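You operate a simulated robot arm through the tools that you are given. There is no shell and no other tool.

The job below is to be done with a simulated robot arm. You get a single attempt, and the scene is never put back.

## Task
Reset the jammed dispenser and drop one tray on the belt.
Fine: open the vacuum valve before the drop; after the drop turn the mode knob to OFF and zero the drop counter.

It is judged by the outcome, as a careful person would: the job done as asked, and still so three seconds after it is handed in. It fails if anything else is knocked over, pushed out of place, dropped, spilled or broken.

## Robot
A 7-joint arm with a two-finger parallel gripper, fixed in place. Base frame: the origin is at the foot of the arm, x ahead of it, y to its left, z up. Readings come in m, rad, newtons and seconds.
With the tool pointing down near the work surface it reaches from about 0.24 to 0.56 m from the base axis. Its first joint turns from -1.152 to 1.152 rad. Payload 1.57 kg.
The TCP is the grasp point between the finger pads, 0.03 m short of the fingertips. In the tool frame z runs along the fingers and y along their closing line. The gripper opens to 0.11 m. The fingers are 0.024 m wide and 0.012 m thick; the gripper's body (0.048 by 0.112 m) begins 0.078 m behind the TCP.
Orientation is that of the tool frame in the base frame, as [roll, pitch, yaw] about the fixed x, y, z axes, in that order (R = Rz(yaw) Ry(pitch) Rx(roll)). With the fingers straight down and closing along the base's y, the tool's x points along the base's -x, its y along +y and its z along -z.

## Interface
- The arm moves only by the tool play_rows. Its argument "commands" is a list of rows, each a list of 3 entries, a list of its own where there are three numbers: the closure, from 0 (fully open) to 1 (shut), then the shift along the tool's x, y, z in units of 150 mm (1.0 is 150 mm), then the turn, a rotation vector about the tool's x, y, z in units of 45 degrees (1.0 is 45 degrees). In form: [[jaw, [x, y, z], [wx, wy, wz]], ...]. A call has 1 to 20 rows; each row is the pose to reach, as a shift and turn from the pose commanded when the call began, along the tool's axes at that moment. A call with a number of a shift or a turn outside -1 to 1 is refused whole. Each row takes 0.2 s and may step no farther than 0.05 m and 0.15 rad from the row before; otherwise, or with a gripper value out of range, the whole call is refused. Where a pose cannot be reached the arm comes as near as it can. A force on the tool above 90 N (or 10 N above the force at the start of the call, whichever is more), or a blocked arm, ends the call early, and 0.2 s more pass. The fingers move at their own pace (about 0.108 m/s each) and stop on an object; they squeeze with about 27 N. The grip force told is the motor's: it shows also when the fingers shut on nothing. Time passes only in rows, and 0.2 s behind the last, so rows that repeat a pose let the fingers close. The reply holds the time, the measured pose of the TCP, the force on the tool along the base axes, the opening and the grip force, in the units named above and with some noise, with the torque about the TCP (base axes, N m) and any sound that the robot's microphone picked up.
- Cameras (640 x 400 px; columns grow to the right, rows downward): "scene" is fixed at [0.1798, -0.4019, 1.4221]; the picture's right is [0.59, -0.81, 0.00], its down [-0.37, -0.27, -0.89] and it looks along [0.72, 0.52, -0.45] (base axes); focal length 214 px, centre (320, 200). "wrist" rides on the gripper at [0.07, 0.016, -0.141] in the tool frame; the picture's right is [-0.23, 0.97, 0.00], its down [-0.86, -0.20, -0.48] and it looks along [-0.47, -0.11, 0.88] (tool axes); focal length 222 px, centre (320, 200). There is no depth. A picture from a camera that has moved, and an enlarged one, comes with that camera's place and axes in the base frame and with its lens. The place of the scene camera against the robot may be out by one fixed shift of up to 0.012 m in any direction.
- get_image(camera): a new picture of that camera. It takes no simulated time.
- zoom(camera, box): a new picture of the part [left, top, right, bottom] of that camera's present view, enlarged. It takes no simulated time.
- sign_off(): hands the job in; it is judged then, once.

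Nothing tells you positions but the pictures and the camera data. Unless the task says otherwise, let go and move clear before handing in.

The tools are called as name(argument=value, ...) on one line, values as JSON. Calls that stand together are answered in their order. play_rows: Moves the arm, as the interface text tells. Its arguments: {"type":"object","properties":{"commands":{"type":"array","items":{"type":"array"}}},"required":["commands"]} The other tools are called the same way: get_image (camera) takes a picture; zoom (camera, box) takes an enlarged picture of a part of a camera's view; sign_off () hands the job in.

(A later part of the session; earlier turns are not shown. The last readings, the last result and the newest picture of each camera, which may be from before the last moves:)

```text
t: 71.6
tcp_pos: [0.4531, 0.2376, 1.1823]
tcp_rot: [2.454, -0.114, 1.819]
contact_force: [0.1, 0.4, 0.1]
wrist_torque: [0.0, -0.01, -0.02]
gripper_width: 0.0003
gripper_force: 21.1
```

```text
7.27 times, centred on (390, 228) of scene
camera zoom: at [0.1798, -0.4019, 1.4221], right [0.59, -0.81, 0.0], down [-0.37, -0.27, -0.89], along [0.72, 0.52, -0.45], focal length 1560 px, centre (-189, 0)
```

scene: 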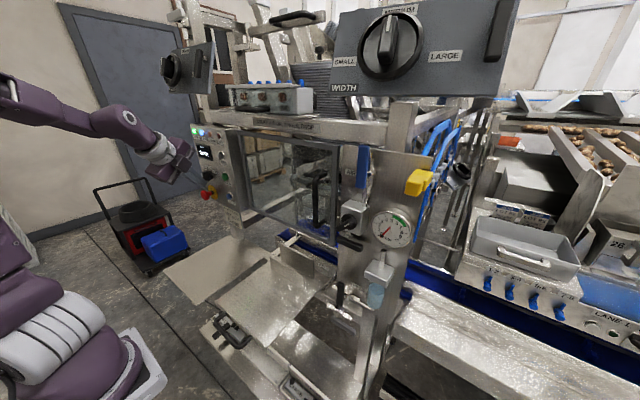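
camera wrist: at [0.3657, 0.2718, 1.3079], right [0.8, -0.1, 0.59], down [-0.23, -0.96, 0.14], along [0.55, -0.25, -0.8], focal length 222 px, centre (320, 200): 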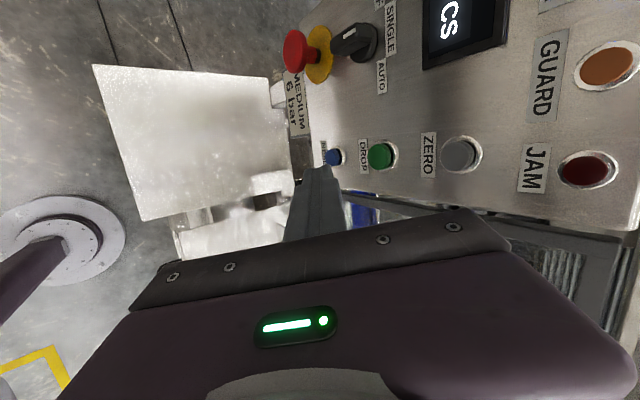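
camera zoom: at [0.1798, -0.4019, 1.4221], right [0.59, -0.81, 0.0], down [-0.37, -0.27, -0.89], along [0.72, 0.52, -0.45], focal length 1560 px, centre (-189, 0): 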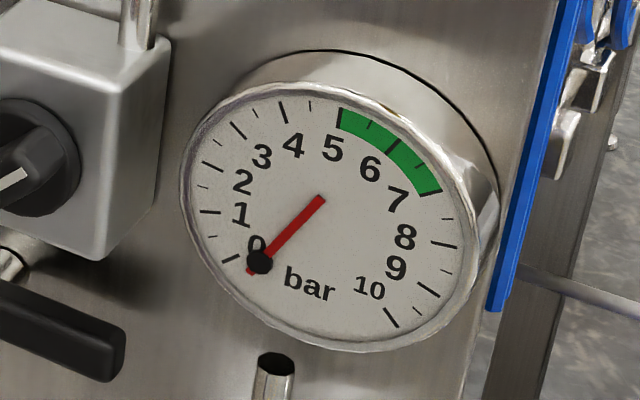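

The knob points at SINGLE (straight up once the perspective is accounted for), READY and AIR are lit, and the vacuum is open. Approaching DROP.

play_rows(commands=[[1, [0.034, 0.112, 0.088], [0, 0, 0]], [1, [0.067, 0.224, 0.176], [0, 0, 0]]])

zoom(camera="wrist", box=[280, 110, 480, 230])

zoom(camera="scene", box=[180, 110, 260, 210])

```text
t: 72.2
tcp_pos: [0.4766, 0.2373, 1.2007]
tcp_rot: [2.455, -0.143, 1.814]
contact_force: [-0.1, -0.3, 0.4]
wrist_torque: [-0.01, 0.06, 0.04]
gripper_width: 0.0004
gripper_force: 21.6
out of reach, approached as far as the arm can: row 1, 2
```

```text
3.20 times, centred on (380, 170) of wrist
camera zoom: at [0.389, 0.2675, 1.3283], right [0.81, -0.12, 0.58], down [-0.23, -0.97, 0.12], along [0.54, -0.23, -0.81], focal length 711 px, centre (128, 296)
```

zoom: 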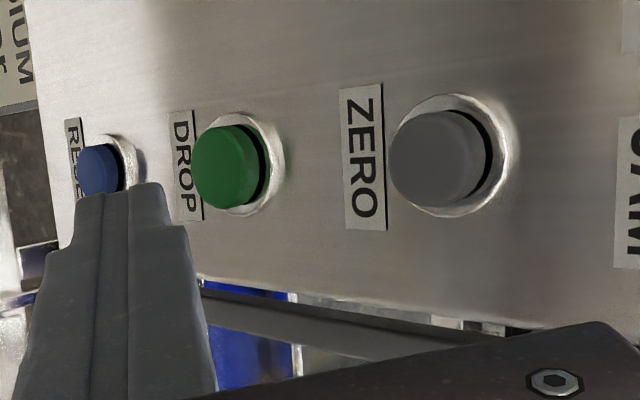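

```text
4.00 times, centred on (220, 160) of scene
camera zoom: at [0.1798, -0.4019, 1.4221], right [0.59, -0.81, 0.0], down [-0.37, -0.27, -0.89], along [0.72, 0.52, -0.45], focal length 858 px, centre (720, 360)
```

zoom: 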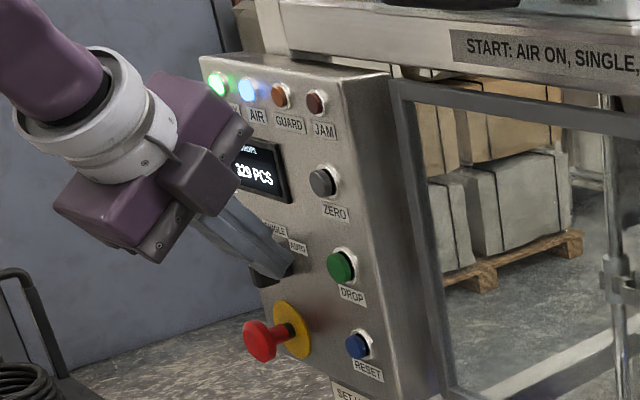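

The steep tool attitude is not reachable this high, so I'll switch back to the attitude that worked for RESET. First I step back to the intermediate point.

play_rows(commands=[[1, [-0.196, -0.169, 0.064], [0, 0, 0]], [1, [-0.392, -0.337, 0.127], [0, 0, 0]], [1, [-0.588, -0.506, 0.191], [0, 0, 0]]])

play_rows(commands=[[1, [-0.229, -0.071, 0.028], [0, 0, 0]], [1, [-0.458, -0.143, 0.057], [0, 0, 0]], [1, [-0.687, -0.214, 0.085], [0, 0, 0]], [1, [-0.687, -0.214, 0.085], [0, 0, 0]]])

get_image(camera="scene")

```text
t: 73.0
tcp_pos: [0.4789, 0.1779, 1.1259]
tcp_rot: [2.469, -0.117, 1.824]
contact_force: [1.7, -1.6, 0.5]
wrist_torque: [0.11, 0.06, 0.06]
gripper_width: 0.0001
gripper_force: 21.6
out of reach, approached as far as the arm can: row 3
```

```text
t: 74.0
tcp_pos: [0.4895, 0.0751, 1.0848]
tcp_rot: [2.455, -0.116, 1.82]
contact_force: [0.3, 0.6, -0.7]
wrist_torque: [0.01, 0.03, -0.01]
gripper_width: 0.0
gripper_force: 21.4
out of reach, approached as far as the arm can: row 1
```

```text
taken
```

scene: 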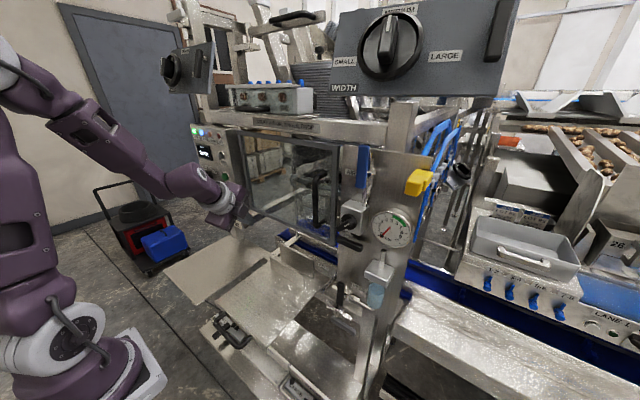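

play_rows(commands=[[1, [0.01, -0.016, -0.041], [-0.064, -0.053, 0.157]], [1, [0.019, -0.032, -0.082], [-0.129, -0.107, 0.314]], [1, [0.028, -0.048, -0.123], [-0.193, -0.16, 0.471]], [1, [0.038, -0.064, -0.164], [-0.258, -0.214, 0.628]], [1, [0.047, -0.079, -0.205], [-0.322, -0.267, 0.785]]])

get_image(camera="scene")

```text
t: 75.2
tcp_pos: [0.4606, 0.0733, 1.1018]
tcp_rot: [2.35, -0.383, 1.205]
contact_force: [0.7, -0.1, -0.1]
wrist_torque: [-0.01, -0.03, 0.02]
gripper_width: 0.0
gripper_force: 21.8
```

```text
taken
```

scene: 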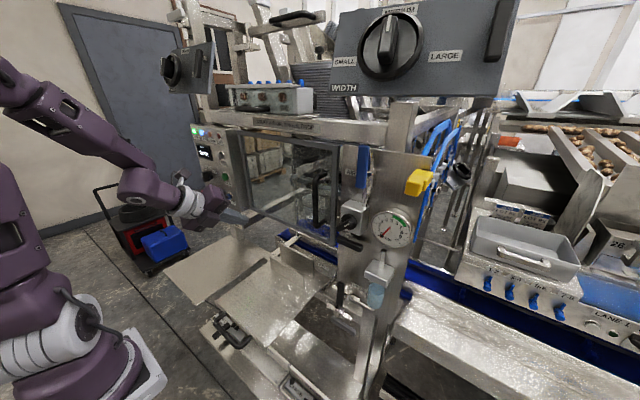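

play_rows(commands=[[1, [0.25, -0.152, -0.012], [0, 0, 0]], [1, [0.5, -0.305, -0.025], [0, 0, 0]], [1, [0.75, -0.457, -0.037], [0, 0, 0]], [1, [0.99, -0.61, -0.05], [0, 0, 0]]])

play_rows(commands=[[1, [0.06, 0.102, -0.101], [0, 0, 0]], [1, [0.118, 0.205, -0.203], [0, 0, 0]], [1, [0.175, 0.307, -0.304], [0, 0, 0]]])

get_image(camera="scene")

get_image(camera="wrist")

```text
t: 76.2
tcp_pos: [0.4528, 0.248, 1.1015]
tcp_rot: [2.35, -0.386, 1.204]
contact_force: [0.5, -0.4, 0.3]
wrist_torque: [-0.01, 0.01, -0.06]
gripper_width: 0.0002
gripper_force: 21.1
```

```text
t: 77.0
tcp_pos: [0.4522, 0.2486, 1.1719]
tcp_rot: [2.352, -0.384, 1.203]
contact_force: [0.0, -0.3, 0.0]
wrist_torque: [0.02, 0.03, 0.02]
gripper_width: 0.0002
gripper_force: 21.2
```

```text
taken
```

scene: 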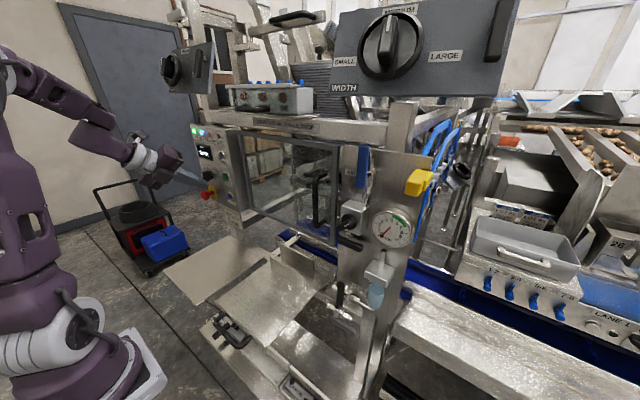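

```text
taken
camera wrist: at [0.3786, 0.3015, 1.301], right [0.47, -0.68, 0.56], down [-0.76, -0.64, -0.14], along [0.45, -0.36, -0.82], focal length 222 px, centre (320, 200)
```

wrist: 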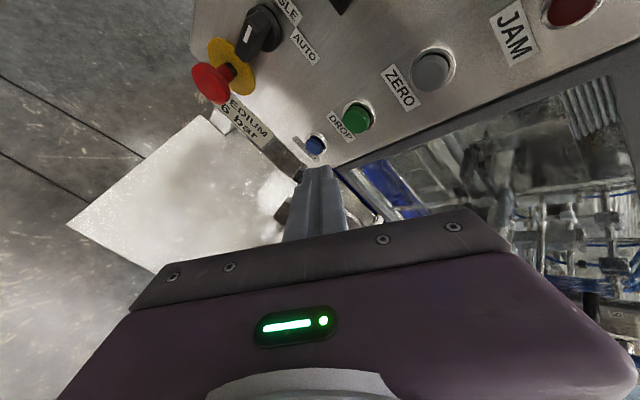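

All tracking well. DROP is at about (0.536, 0.255, 1.17); I'll close in to just short of it.

play_rows(commands=[[1, [0.06, 0.088, 0.107], [0, 0, 0]], [1, [0.119, 0.175, 0.214], [0, 0, 0]]])

zoom(camera="wrist", box=[260, 60, 460, 200])

zoom(camera="scene", box=[180, 110, 260, 210])

```text
t: 77.6
tcp_pos: [0.498, 0.252, 1.1754]
tcp_rot: [2.351, -0.383, 1.205]
contact_force: [0.3, 0.4, -0.7]
wrist_torque: [-0.03, 0.0, 0.03]
gripper_width: 0.0
gripper_force: 21.4
```

```text
2.86 times, centred on (360, 130) of wrist
camera zoom: at [0.4231, 0.3039, 1.3032], right [0.47, -0.68, 0.56], down [-0.76, -0.64, -0.14], along [0.45, -0.36, -0.82], focal length 635 px, centre (206, 400)
```

zoom: 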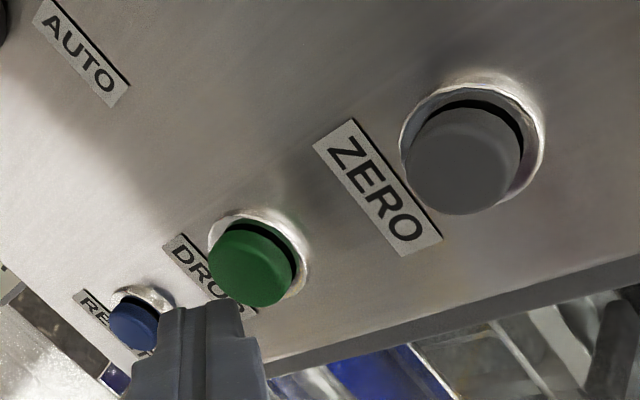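

```text
4.00 times, centred on (220, 160) of scene
camera zoom: at [0.1798, -0.4019, 1.4221], right [0.59, -0.81, 0.0], down [-0.37, -0.27, -0.89], along [0.72, 0.52, -0.45], focal length 858 px, centre (720, 360)
```

zoom: 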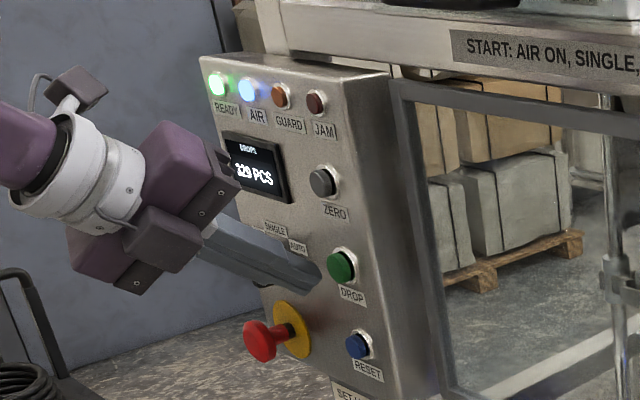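

play_rows(commands=[[1, [0.0134, 0.0224, 0.0303], [0, 0, 0]], [1, [0.02, 0.0336, 0.0455], [0, 0, 0]]])

zoom(camera="scene", box=[180, 110, 260, 210])

```text
t: 78.2
tcp_pos: [0.5062, 0.251, 1.1749]
tcp_rot: [2.352, -0.383, 1.203]
contact_force: [-0.1, -0.4, -0.1]
wrist_torque: [0.03, -0.02, -0.06]
gripper_width: 0.0001
gripper_force: 20.8
```

```text
4.00 times, centred on (220, 160) of scene
camera zoom: at [0.1798, -0.4019, 1.4221], right [0.59, -0.81, 0.0], down [-0.37, -0.27, -0.89], along [0.72, 0.52, -0.45], focal length 858 px, centre (720, 360)
```

zoom: 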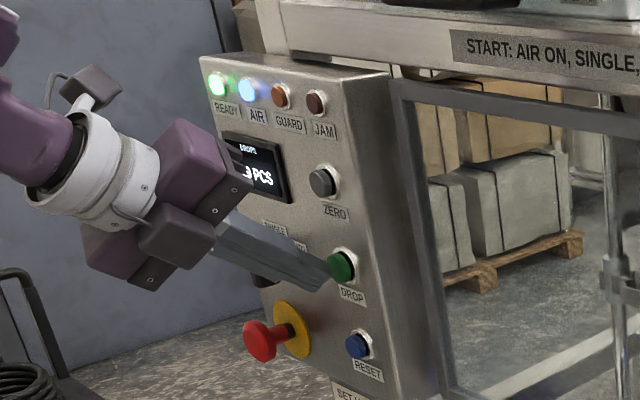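

play_rows(commands=[[1, [0.009, 0.015, 0.02], [0, 0, 0]]])

zoom(camera="scene", box=[180, 110, 260, 210])

```text
t: 78.6
tcp_pos: [0.5115, 0.2516, 1.1743]
tcp_rot: [2.352, -0.385, 1.207]
contact_force: [-1.1, 0.7, 0.3]
wrist_torque: [-0.02, -0.01, 0.0]
gripper_width: 0.0
gripper_force: 21.2
```

```text
4.00 times, centred on (220, 160) of scene
camera zoom: at [0.1798, -0.4019, 1.4221], right [0.59, -0.81, 0.0], down [-0.37, -0.27, -0.89], along [0.72, 0.52, -0.45], focal length 858 px, centre (720, 360)
```

zoom: 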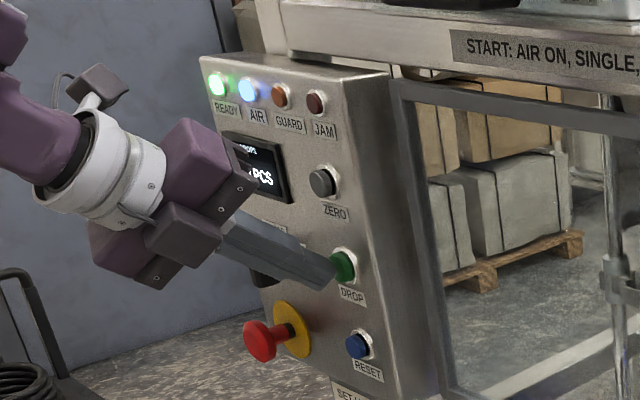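

The tip is touching the button. One more small increment should click it.

play_rows(commands=[[1, [0.007, 0.011, 0.015], [0, 0, 0]]])

get_image(camera="scene")

```text
t: 79.0
tcp_pos: [0.5135, 0.2502, 1.1755]
tcp_rot: [2.351, -0.384, 1.206]
contact_force: [-2.1, -1.9, 0.3]
wrist_torque: [-0.01, 0.01, -0.02]
gripper_width: 0.0
gripper_force: 21.4
heard: click
```

```text
taken
```

scene: 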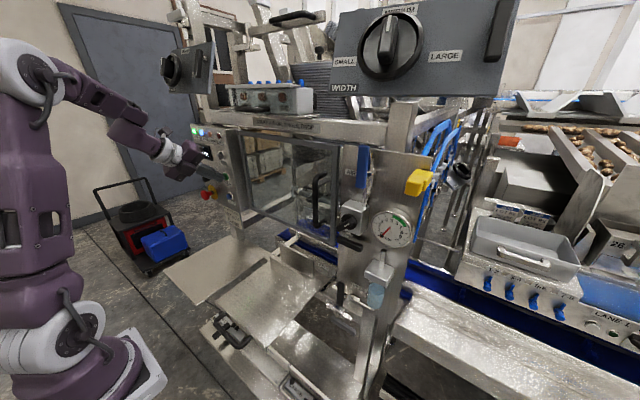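

DROP clicked once. I'll withdraw straight back and watch for the tray on the belt.

play_rows(commands=[[1, [-0.067, -0.112, -0.152], [0, 0, 0]], [1, [-0.134, -0.224, -0.303], [0, 0, 0]]])

get_image(camera="scene")

zoom(camera="scene", box=[260, 130, 360, 290])

zoom(camera="scene", box=[180, 110, 260, 210])

get_image(camera="wrist")

```text
t: 79.6
tcp_pos: [0.4533, 0.2502, 1.1759]
tcp_rot: [2.351, -0.382, 1.204]
contact_force: [0.3, -0.7, 0.5]
wrist_torque: [0.05, -0.01, 0.0]
gripper_width: 0.0003
gripper_force: 21.4
```

```text
taken
```

scene: 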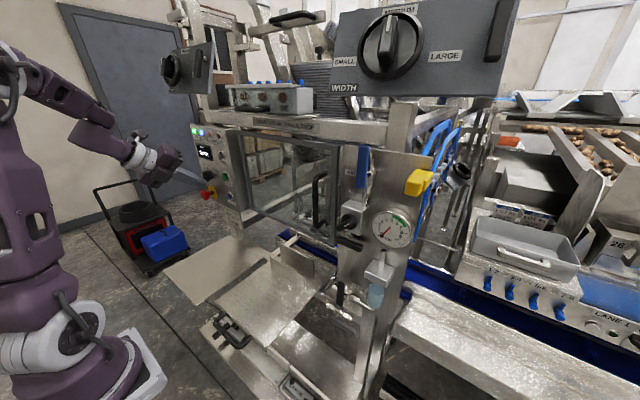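

```text
2.50 times, centred on (310, 210) of scene
camera zoom: at [0.1798, -0.4019, 1.4221], right [0.59, -0.81, 0.0], down [-0.37, -0.27, -0.89], along [0.72, 0.52, -0.45], focal length 536 px, centre (345, 175)
```

zoom: 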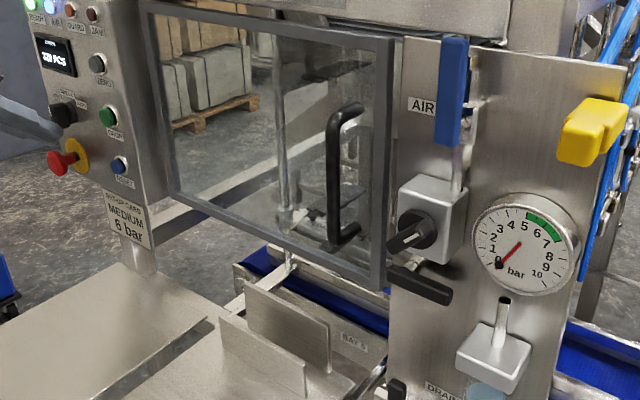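

```text
4.00 times, centred on (220, 160) of scene
camera zoom: at [0.1798, -0.4019, 1.4221], right [0.59, -0.81, 0.0], down [-0.37, -0.27, -0.89], along [0.72, 0.52, -0.45], focal length 858 px, centre (720, 360)
```

zoom: 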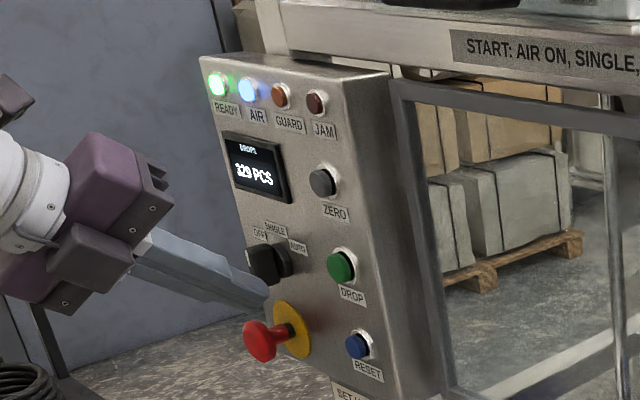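

```text
taken
camera wrist: at [0.3791, 0.3035, 1.3032], right [0.47, -0.68, 0.56], down [-0.76, -0.64, -0.14], along [0.45, -0.36, -0.82], focal length 222 px, centre (320, 200)
```

wrist: 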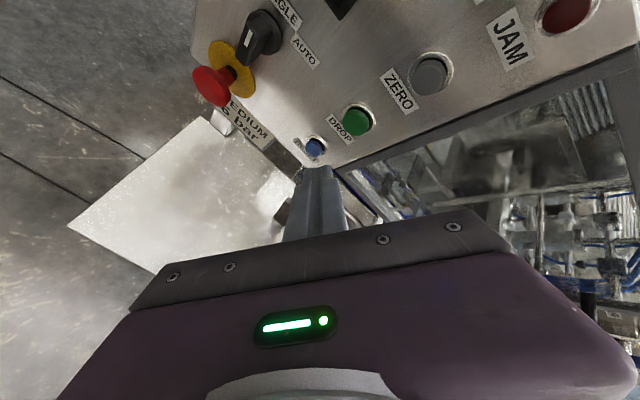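

The carriage inside is moving: the cup bar has descended. I'll wait for the cycle to finish.

play_rows(commands=[[1, [0, 0, 0], [0, 0, 0]], [1, [0, 0, 0], [0, 0, 0]], [1, [0, 0, 0], [0, 0, 0]], [1, [0, 0, 0], [0, 0, 0]], [1, [0, 0, 0], [0, 0, 0]]])

zoom(camera="scene", box=[220, 120, 380, 300])

zoom(camera="scene", box=[190, 120, 230, 165])

```text
t: 80.8
tcp_pos: [0.4536, 0.2508, 1.1763]
tcp_rot: [2.353, -0.384, 1.205]
contact_force: [0.6, 0.0, 0.6]
wrist_torque: [0.0, -0.04, 0.02]
gripper_width: 0.0001
gripper_force: 21.5
```

```text
2.22 times, centred on (300, 210) of scene
camera zoom: at [0.1798, -0.4019, 1.4221], right [0.59, -0.81, 0.0], down [-0.37, -0.27, -0.89], along [0.72, 0.52, -0.45], focal length 477 px, centre (364, 178)
```

zoom: 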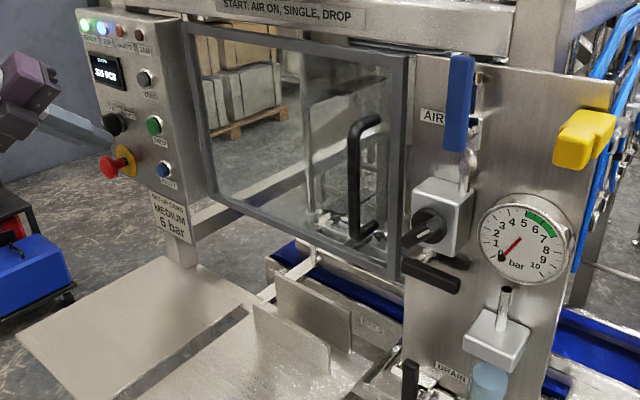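

```text
8.89 times, centred on (210, 142) of scene
camera zoom: at [0.1798, -0.4019, 1.4221], right [0.59, -0.81, 0.0], down [-0.37, -0.27, -0.89], along [0.72, 0.52, -0.45], focal length 1906 px, centre (1298, 711)
```

zoom: 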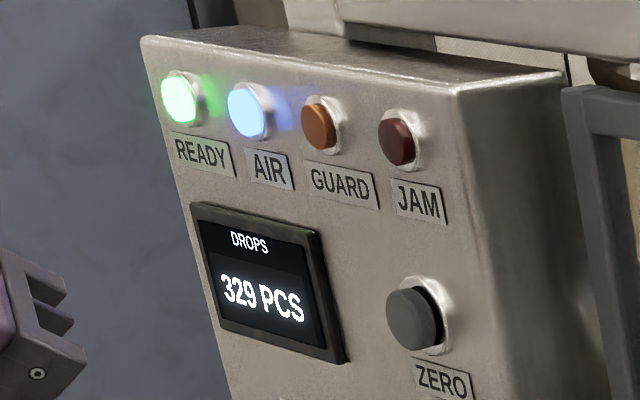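

play_rows(commands=[[1, [0, 0, 0], [0, 0, 0]], [1, [0, 0, 0], [0, 0, 0]], [1, [0, 0, 0], [0, 0, 0]], [1, [0, 0, 0], [0, 0, 0]], [1, [0, 0, 0], [0, 0, 0]], [1, [0, 0, 0], [0, 0, 0]], [1, [0, 0, 0], [0, 0, 0]], [1, [0, 0, 0], [0, 0, 0]], [1, [0, 0, 0], [0, 0, 0]], [1, [0, 0, 0], [0, 0, 0]]])

zoom(camera="scene", box=[220, 120, 380, 300])

zoom(camera="scene", box=[190, 120, 230, 165])

get_image(camera="scene")

```text
t: 83.0
tcp_pos: [0.4539, 0.252, 1.1757]
tcp_rot: [2.352, -0.384, 1.203]
contact_force: [0.6, -0.9, -0.2]
wrist_torque: [-0.02, -0.03, 0.0]
gripper_width: 0.0
gripper_force: 21.2
```

```text
2.22 times, centred on (300, 210) of scene
camera zoom: at [0.1798, -0.4019, 1.4221], right [0.59, -0.81, 0.0], down [-0.37, -0.27, -0.89], along [0.72, 0.52, -0.45], focal length 477 px, centre (364, 178)
```

zoom: 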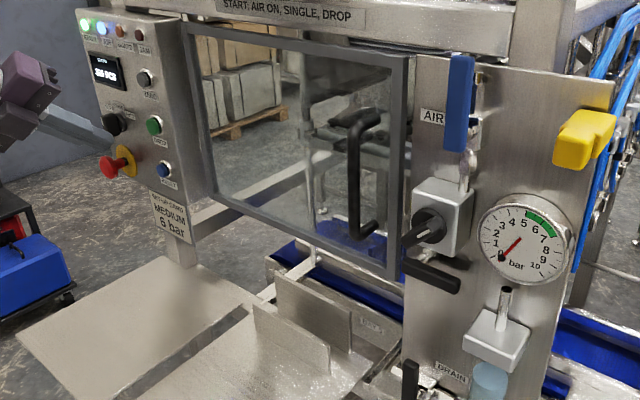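

```text
8.89 times, centred on (210, 142) of scene
camera zoom: at [0.1798, -0.4019, 1.4221], right [0.59, -0.81, 0.0], down [-0.37, -0.27, -0.89], along [0.72, 0.52, -0.45], focal length 1906 px, centre (1298, 711)
```

zoom: 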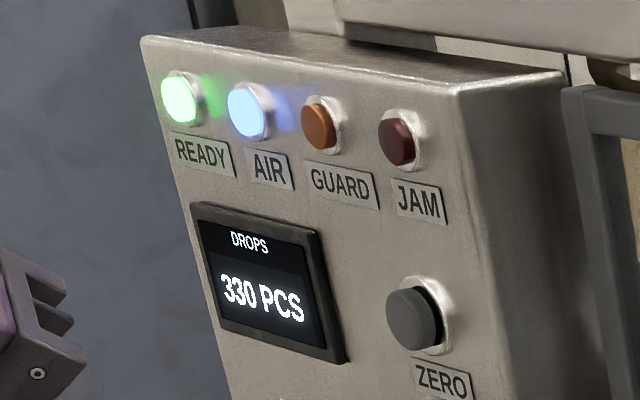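

```text
taken
```

scene: 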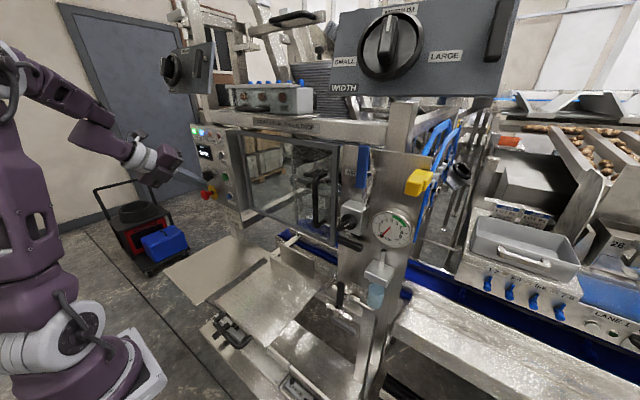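

The counter went from 329 to 330, so one tray has been cycled. Next I'll turn the mode knob to OFF by pushing its upper end to the left, so I'm moving to its right side now.

play_rows(commands=[[1, [0.153, -0.059, 0.005], [0, 0, 0]], [1, [0.307, -0.118, 0.01], [0, 0, 0]], [1, [0.46, -0.177, 0.015], [0, 0, 0]]])

get_image(camera="wrist")

get_image(camera="scene")

```text
t: 83.8
tcp_pos: [0.464, 0.3231, 1.1823]
tcp_rot: [2.352, -0.384, 1.205]
contact_force: [0.0, -0.6, -0.9]
wrist_torque: [-0.01, 0.01, 0.01]
gripper_width: 0.0
gripper_force: 21.5
```

```text
taken
camera wrist: at [0.3892, 0.3767, 1.3101], right [0.47, -0.68, 0.56], down [-0.76, -0.64, -0.14], along [0.45, -0.36, -0.82], focal length 222 px, centre (320, 200)
```

wrist: 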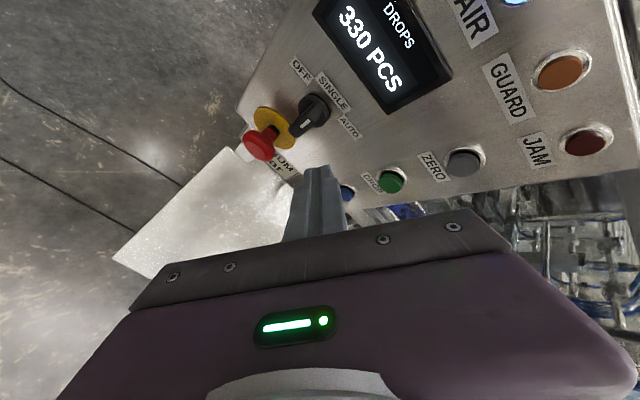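

```text
taken
```

scene: 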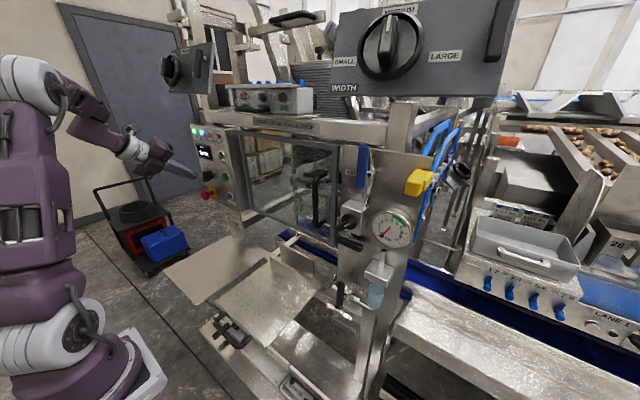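

zoom(camera="wrist", box=[240, 50, 400, 180])

zoom(camera="scene", box=[180, 140, 250, 200])

```text
3.08 times, centred on (320, 115) of wrist
camera zoom: at [0.3892, 0.3767, 1.3101], right [0.47, -0.68, 0.56], down [-0.76, -0.64, -0.14], along [0.45, -0.36, -0.82], focal length 684 px, centre (320, 462)
```

zoom: 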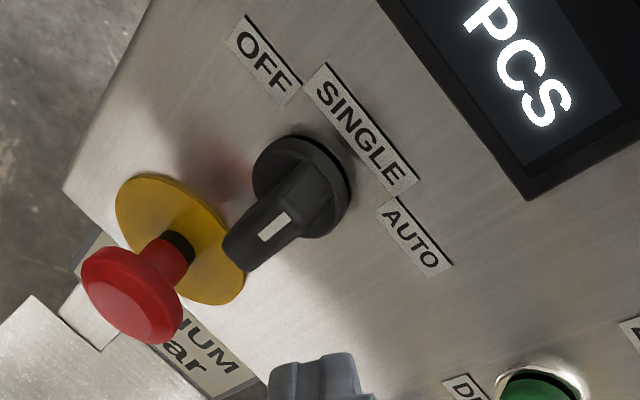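

```text
6.67 times, centred on (215, 170) of scene
camera zoom: at [0.1798, -0.4019, 1.4221], right [0.59, -0.81, 0.0], down [-0.37, -0.27, -0.89], along [0.72, 0.52, -0.45], focal length 1430 px, centre (1020, 400)
```

zoom: 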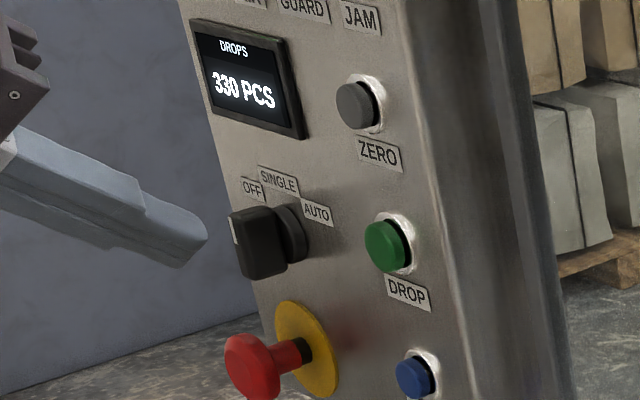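

The knob and finger geometry are clear. I'll insert the tip beside the knob's upper end, staying short of the panel.

play_rows(commands=[[1, [0.04, 0.067, 0.091], [0, 0, 0]], [1, [0.08, 0.134, 0.182], [0, 0, 0]]])

zoom(camera="wrist", box=[240, 70, 400, 200])

zoom(camera="scene", box=[180, 140, 250, 200])

```text
t: 84.4
tcp_pos: [0.5005, 0.3228, 1.1823]
tcp_rot: [2.351, -0.383, 1.206]
contact_force: [0.0, 0.2, -1.0]
wrist_torque: [0.03, -0.03, -0.03]
gripper_width: 0.0
gripper_force: 21.4
```

```text
3.08 times, centred on (320, 135) of wrist
camera zoom: at [0.4255, 0.3763, 1.3103], right [0.47, -0.68, 0.56], down [-0.76, -0.64, -0.14], along [0.45, -0.36, -0.82], focal length 684 px, centre (320, 400)
```

zoom: 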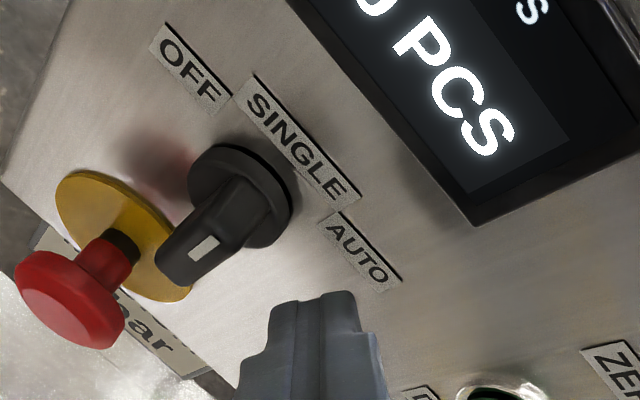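

```text
6.67 times, centred on (215, 170) of scene
camera zoom: at [0.1798, -0.4019, 1.4221], right [0.59, -0.81, 0.0], down [-0.37, -0.27, -0.89], along [0.72, 0.52, -0.45], focal length 1430 px, centre (1020, 400)
```

zoom: 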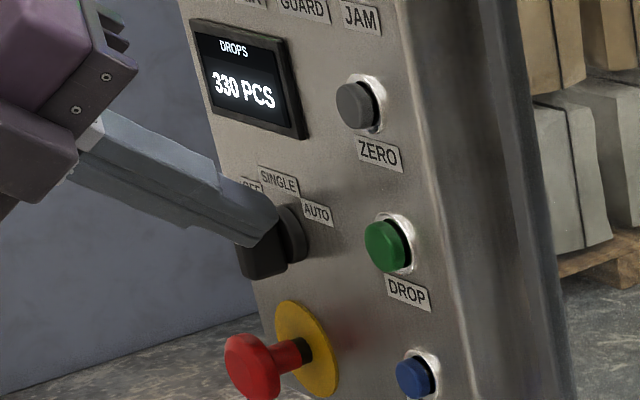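

play_rows(commands=[[1, [0.04, -0.023, 0], [0, 0, 0]], [1, [0.075, -0.0436, -0.001], [0, 0, 0]], [1, [0.104, -0.06, -0.001], [0, 0, 0]]])

zoom(camera="wrist", box=[240, 70, 400, 200])

```text
t: 85.2
tcp_pos: [0.4998, 0.3415, 1.1834]
tcp_rot: [2.351, -0.385, 1.203]
contact_force: [-0.2, 0.2, 0.3]
wrist_torque: [0.0, 0.03, 0.01]
gripper_width: 0.0002
gripper_force: 21.0
```

```text
3.08 times, centred on (320, 135) of wrist
camera zoom: at [0.4254, 0.3945, 1.3102], right [0.47, -0.68, 0.56], down [-0.76, -0.64, -0.14], along [0.45, -0.36, -0.82], focal length 684 px, centre (320, 400)
```

zoom: 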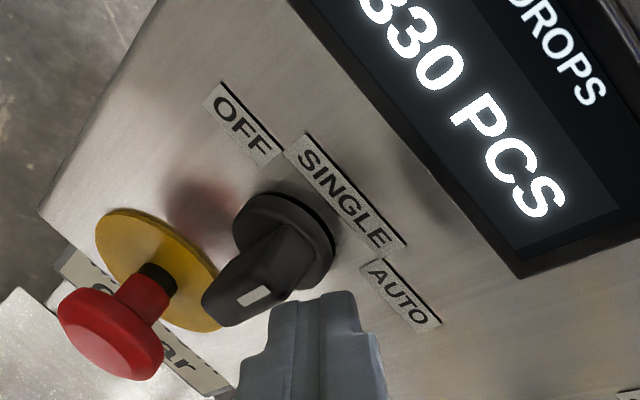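

play_rows(commands=[[1, [0.023, -0.0134, 0], [0, 0, 0]], [1, [0.046, -0.0268, 0], [0, 0, 0]]])

zoom(camera="wrist", box=[240, 70, 400, 200])

```text
t: 85.8
tcp_pos: [0.4989, 0.3498, 1.1817]
tcp_rot: [2.351, -0.384, 1.203]
contact_force: [-0.4, 0.3, 0.7]
wrist_torque: [0.0, 0.02, -0.01]
gripper_width: 0.0001
gripper_force: 21.3
```

```text
3.08 times, centred on (320, 135) of wrist
camera zoom: at [0.4248, 0.4029, 1.31], right [0.47, -0.68, 0.56], down [-0.76, -0.64, -0.14], along [0.45, -0.36, -0.82], focal length 684 px, centre (320, 400)
```

zoom: 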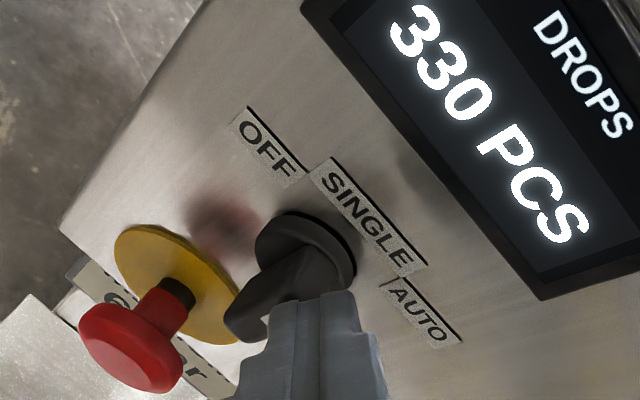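

No contact yet, so the tip is passing just in front of the knob. I'll back off sideways, insert 7 mm deeper, and push again.

play_rows(commands=[[1, [-0.14, 0.081, 0], [0, 0, 0]], [1, [-0.124, 0.107, 0.0354], [0, 0, 0]], [1, [-0.06, 0.07, 0.0354], [0, 0, 0]]])

zoom(camera="wrist", box=[240, 70, 400, 200])

```text
t: 86.6
tcp_pos: [0.5067, 0.3364, 1.1826]
tcp_rot: [2.351, -0.385, 1.204]
contact_force: [-0.2, -1.2, -0.2]
wrist_torque: [-0.01, -0.03, -0.01]
gripper_width: 0.0002
gripper_force: 21.4
```

```text
3.08 times, centred on (320, 135) of wrist
camera zoom: at [0.4321, 0.3894, 1.3107], right [0.47, -0.68, 0.56], down [-0.76, -0.64, -0.14], along [0.45, -0.36, -0.82], focal length 684 px, centre (320, 400)
```

zoom: 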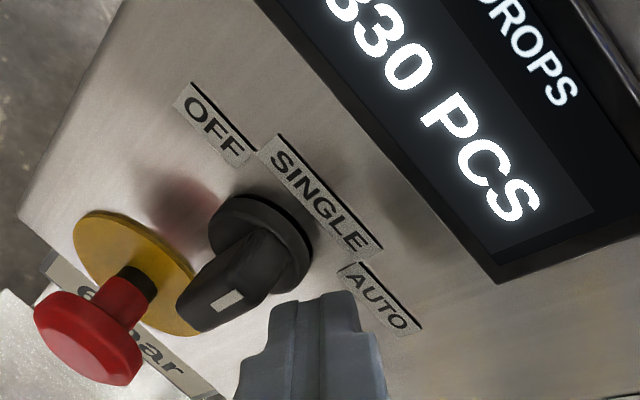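

play_rows(commands=[[1, [0.0346, -0.0201, 0], [0, 0, 0]], [1, [0.069, -0.04, 0], [0, 0, 0]]])

zoom(camera="wrist", box=[240, 70, 400, 200])

zoom(camera="scene", box=[180, 140, 250, 200])

```text
t: 87.2
tcp_pos: [0.5064, 0.3495, 1.1821]
tcp_rot: [2.35, -0.383, 1.205]
contact_force: [-0.3, 0.8, 0.1]
wrist_torque: [0.0, -0.02, 0.03]
gripper_width: 0.0002
gripper_force: 21.1
```

```text
3.08 times, centred on (320, 135) of wrist
camera zoom: at [0.4318, 0.4019, 1.3106], right [0.47, -0.68, 0.56], down [-0.76, -0.64, -0.14], along [0.45, -0.36, -0.82], focal length 684 px, centre (320, 400)
```

zoom: 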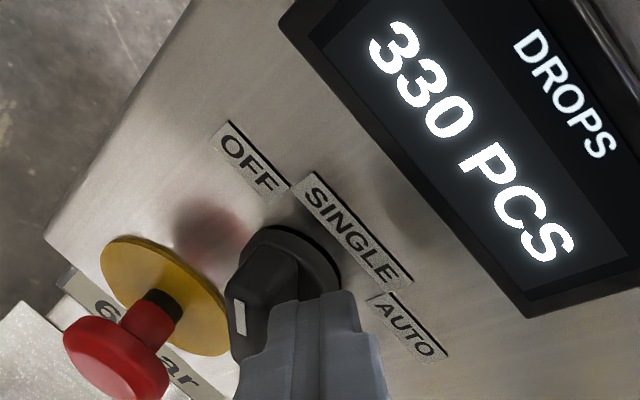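

```text
6.67 times, centred on (215, 170) of scene
camera zoom: at [0.1798, -0.4019, 1.4221], right [0.59, -0.81, 0.0], down [-0.37, -0.27, -0.89], along [0.72, 0.52, -0.45], focal length 1430 px, centre (1020, 400)
```

zoom: 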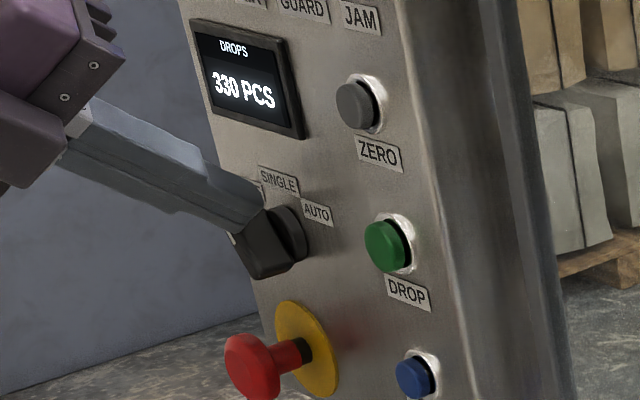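

The knob is turning toward OFF, about 45° so far. I'll push on in small steps.

play_rows(commands=[[1, [0.023, -0.0134, 0], [0, 0, 0]]])

zoom(camera="wrist", box=[240, 70, 400, 200])

```text
t: 87.6
tcp_pos: [0.5069, 0.3529, 1.1819]
tcp_rot: [2.351, -0.385, 1.205]
contact_force: [-0.8, 0.3, -0.3]
wrist_torque: [-0.03, 0.0, 0.0]
gripper_width: 0.0002
gripper_force: 21.3
```

```text
3.08 times, centred on (320, 135) of wrist
camera zoom: at [0.4318, 0.4056, 1.3101], right [0.47, -0.68, 0.56], down [-0.76, -0.64, -0.14], along [0.45, -0.36, -0.82], focal length 684 px, centre (320, 400)
```

zoom: 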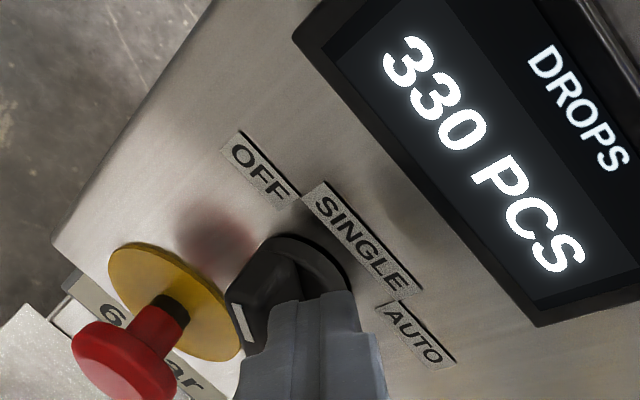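

play_rows(commands=[[1, [0.0173, -0.01, 0], [0, 0, 0]]])

zoom(camera="wrist", box=[240, 70, 400, 200])

```text
t: 88.0
tcp_pos: [0.5063, 0.3561, 1.1827]
tcp_rot: [2.351, -0.383, 1.206]
contact_force: [-0.7, -2.5, 1.7]
wrist_torque: [0.0, 0.01, -0.05]
gripper_width: 0.0
gripper_force: 20.9
```

```text
3.08 times, centred on (320, 135) of wrist
camera zoom: at [0.4323, 0.4084, 1.3103], right [0.47, -0.68, 0.56], down [-0.76, -0.64, -0.14], along [0.45, -0.36, -0.82], focal length 684 px, centre (320, 400)
```

zoom: 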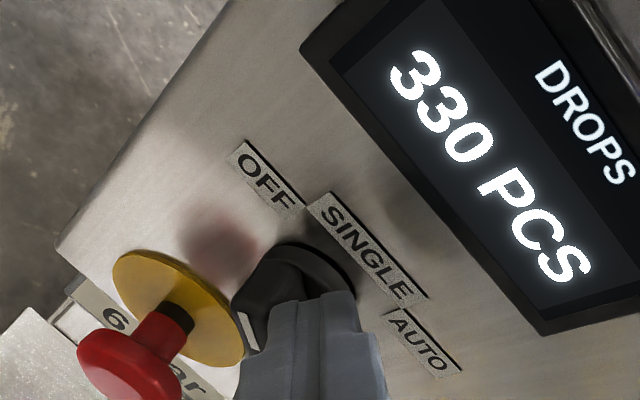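

Resistance has appeared and the mark angle has stopped changing, so it looks like the OFF stop. I'll back off and check.

play_rows(commands=[[1, [-0.06, 0.035, 0], [0, 0, 0]], [1, [-0.14, 0.08, 0], [0, 0, 0]], [1, [-0.23, -0.05, -0.18], [0, 0, 0]], [1, [-0.26, -0.12, -0.28], [0, 0, 0]]])

zoom(camera="wrist", box=[240, 50, 400, 180])

zoom(camera="scene", box=[180, 115, 250, 200])

get_image(camera="wrist")

```text
t: 89.0
tcp_pos: [0.4518, 0.3309, 1.1825]
tcp_rot: [2.35, -0.384, 1.205]
contact_force: [0.3, 0.8, -0.5]
wrist_torque: [-0.01, -0.01, 0.03]
gripper_width: 0.0
gripper_force: 20.9
```

```text
3.08 times, centred on (320, 115) of wrist
camera zoom: at [0.3767, 0.3839, 1.3114], right [0.47, -0.68, 0.56], down [-0.76, -0.64, -0.14], along [0.45, -0.36, -0.82], focal length 684 px, centre (320, 462)
```

zoom: 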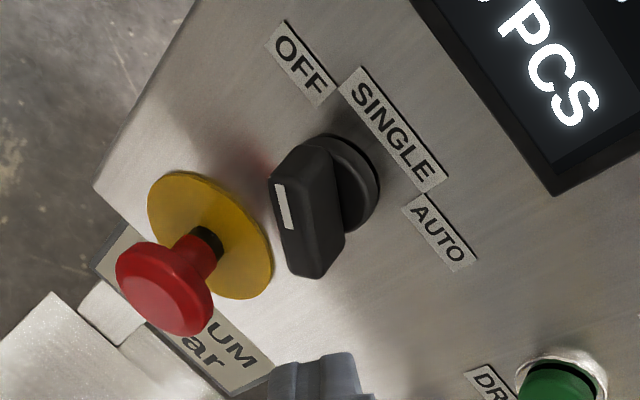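

```text
4.71 times, centred on (215, 158) of scene
camera zoom: at [0.1798, -0.4019, 1.4221], right [0.59, -0.81, 0.0], down [-0.37, -0.27, -0.89], along [0.72, 0.52, -0.45], focal length 1009 px, centre (814, 400)
```

zoom: 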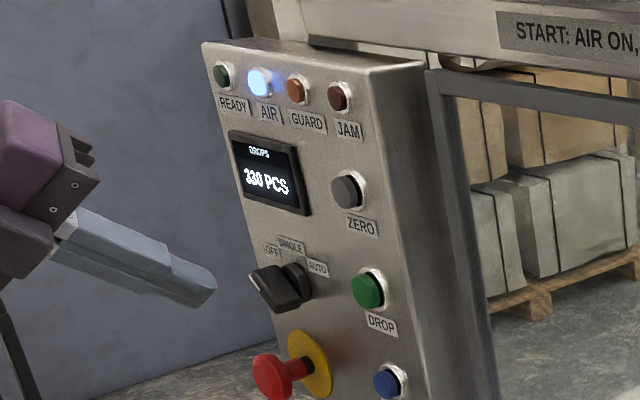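

```text
taken
camera wrist: at [0.3767, 0.3839, 1.3114], right [0.47, -0.68, 0.56], down [-0.76, -0.64, -0.14], along [0.45, -0.36, -0.82], focal length 222 px, centre (320, 200)
```

wrist: 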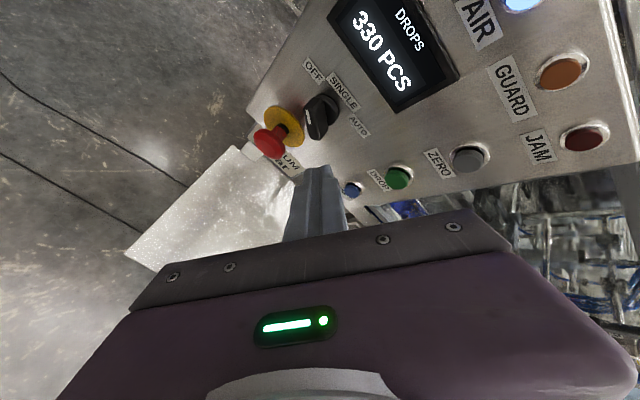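

READY has gone out, so the mode has registered as OFF, and the knob is against its stop. One close-up to confirm, then I move to ZERO.

zoom(camera="wrist", box=[290, 50, 370, 150])

play_rows(commands=[[1, [-0.12, 0.17, -0.06], [0, 0, 0]], [1, [-0.24, 0.34, -0.12], [0, 0, 0]], [1, [-0.32, 0.49, -0.2], [0, 0, 0]], [1, [-0.33, 0.53, -0.26], [0, 0, 0]]])

get_image(camera="wrist")

get_image(camera="scene")

```text
4.00 times, centred on (330, 100) of wrist
camera zoom: at [0.3767, 0.3839, 1.3114], right [0.47, -0.68, 0.56], down [-0.76, -0.64, -0.14], along [0.45, -0.36, -0.82], focal length 888 px, centre (280, 600)
```

zoom: 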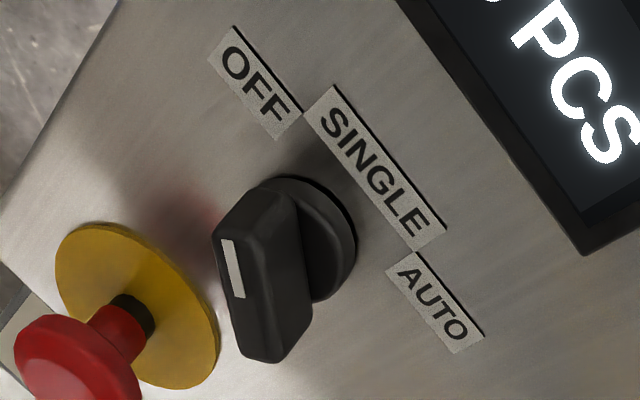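

```text
t: 90.0
tcp_pos: [0.45, 0.249, 1.2439]
tcp_rot: [2.35, -0.383, 1.204]
contact_force: [-0.1, 0.3, 0.4]
wrist_torque: [0.01, 0.0, -0.02]
gripper_width: 0.0
gripper_force: 21.4
```

```text
taken
camera wrist: at [0.3757, 0.3018, 1.3715], right [0.47, -0.68, 0.56], down [-0.76, -0.64, -0.14], along [0.45, -0.36, -0.82], focal length 222 px, centre (320, 200)
```

wrist: 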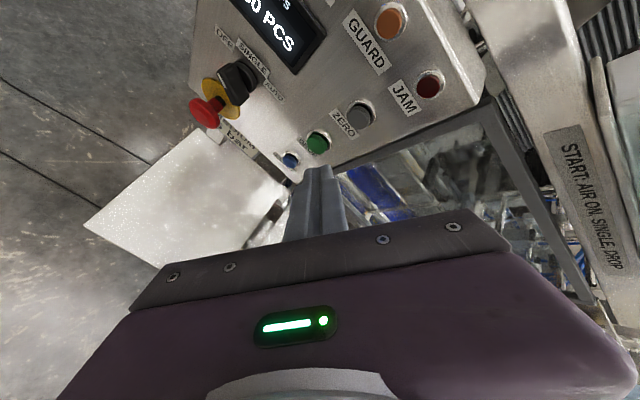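

```text
taken
```

scene: 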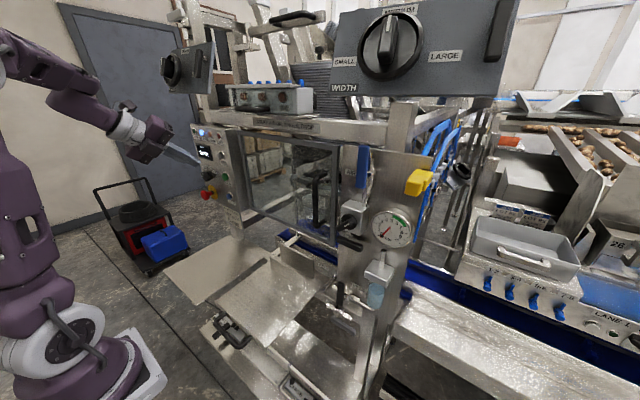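

Reachable here too. ZERO is at (0.536, 0.255, 1.24), so I'll approach the same way as DROP.

play_rows(commands=[[1, [0.06, 0.09, 0.114], [0, 0, 0]], [1, [0.126, 0.186, 0.229], [0, 0, 0]], [1, [0.144, 0.216, 0.27], [0, 0, 0]]])

zoom(camera="wrist", box=[260, 60, 460, 200])

zoom(camera="scene", box=[180, 110, 260, 210])

```text
t: 90.8
tcp_pos: [0.5062, 0.2507, 1.2449]
tcp_rot: [2.35, -0.385, 1.205]
contact_force: [1.0, 0.0, -0.4]
wrist_torque: [0.02, 0.01, 0.01]
gripper_width: 0.0
gripper_force: 21.3
```

```text
2.86 times, centred on (360, 130) of wrist
camera zoom: at [0.4319, 0.304, 1.3737], right [0.47, -0.68, 0.56], down [-0.76, -0.64, -0.14], along [0.45, -0.36, -0.82], focal length 635 px, centre (206, 400)
```

zoom: 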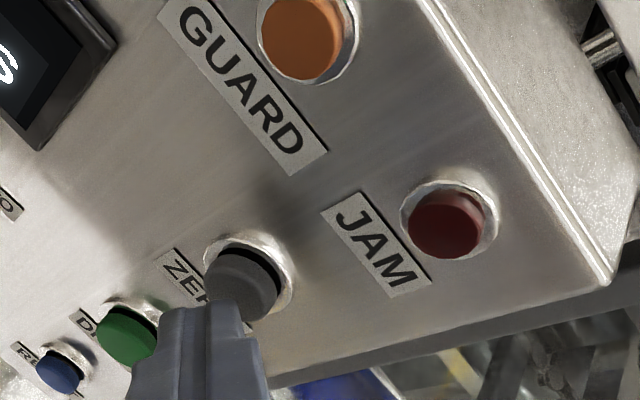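

```text
4.00 times, centred on (220, 160) of scene
camera zoom: at [0.1798, -0.4019, 1.4221], right [0.59, -0.81, 0.0], down [-0.37, -0.27, -0.89], along [0.72, 0.52, -0.45], focal length 858 px, centre (720, 360)
```

zoom: 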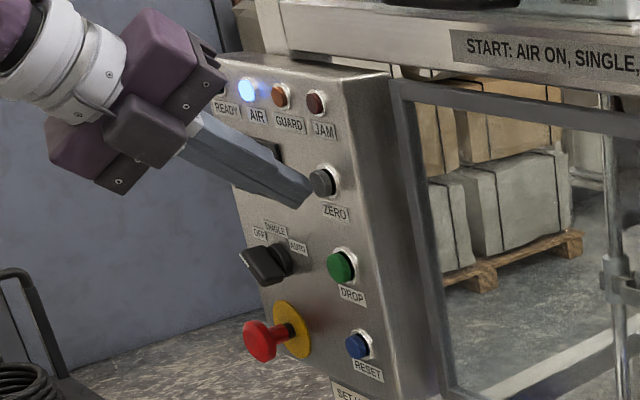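

Lined up on ZERO. Pressing in small steps.

play_rows(commands=[[1, [0.009, 0.015, 0.02], [0, 0, 0]], [1, [0.016, 0.026, 0.035], [0, 0, 0]]])

zoom(camera="scene", box=[180, 110, 260, 210])

```text
t: 91.4
tcp_pos: [0.5131, 0.2511, 1.2453]
tcp_rot: [2.351, -0.383, 1.205]
contact_force: [-2.3, -0.5, 1.0]
wrist_torque: [-0.01, -0.03, 0.01]
gripper_width: 0.0
gripper_force: 21.0
heard: click
```

```text
4.00 times, centred on (220, 160) of scene
camera zoom: at [0.1797, -0.4019, 1.4221], right [0.59, -0.81, 0.0], down [-0.37, -0.27, -0.89], along [0.72, 0.52, -0.45], focal length 858 px, centre (720, 360)
```

zoom: 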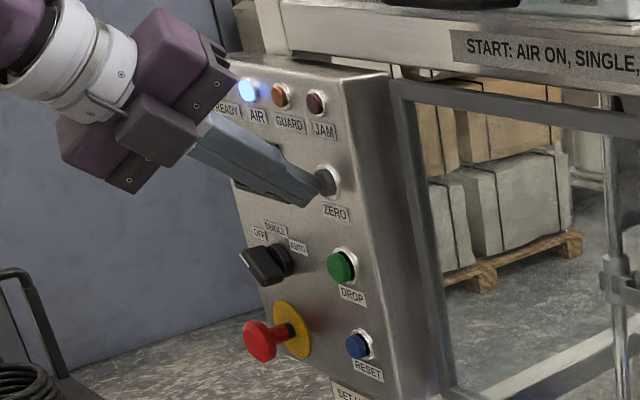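

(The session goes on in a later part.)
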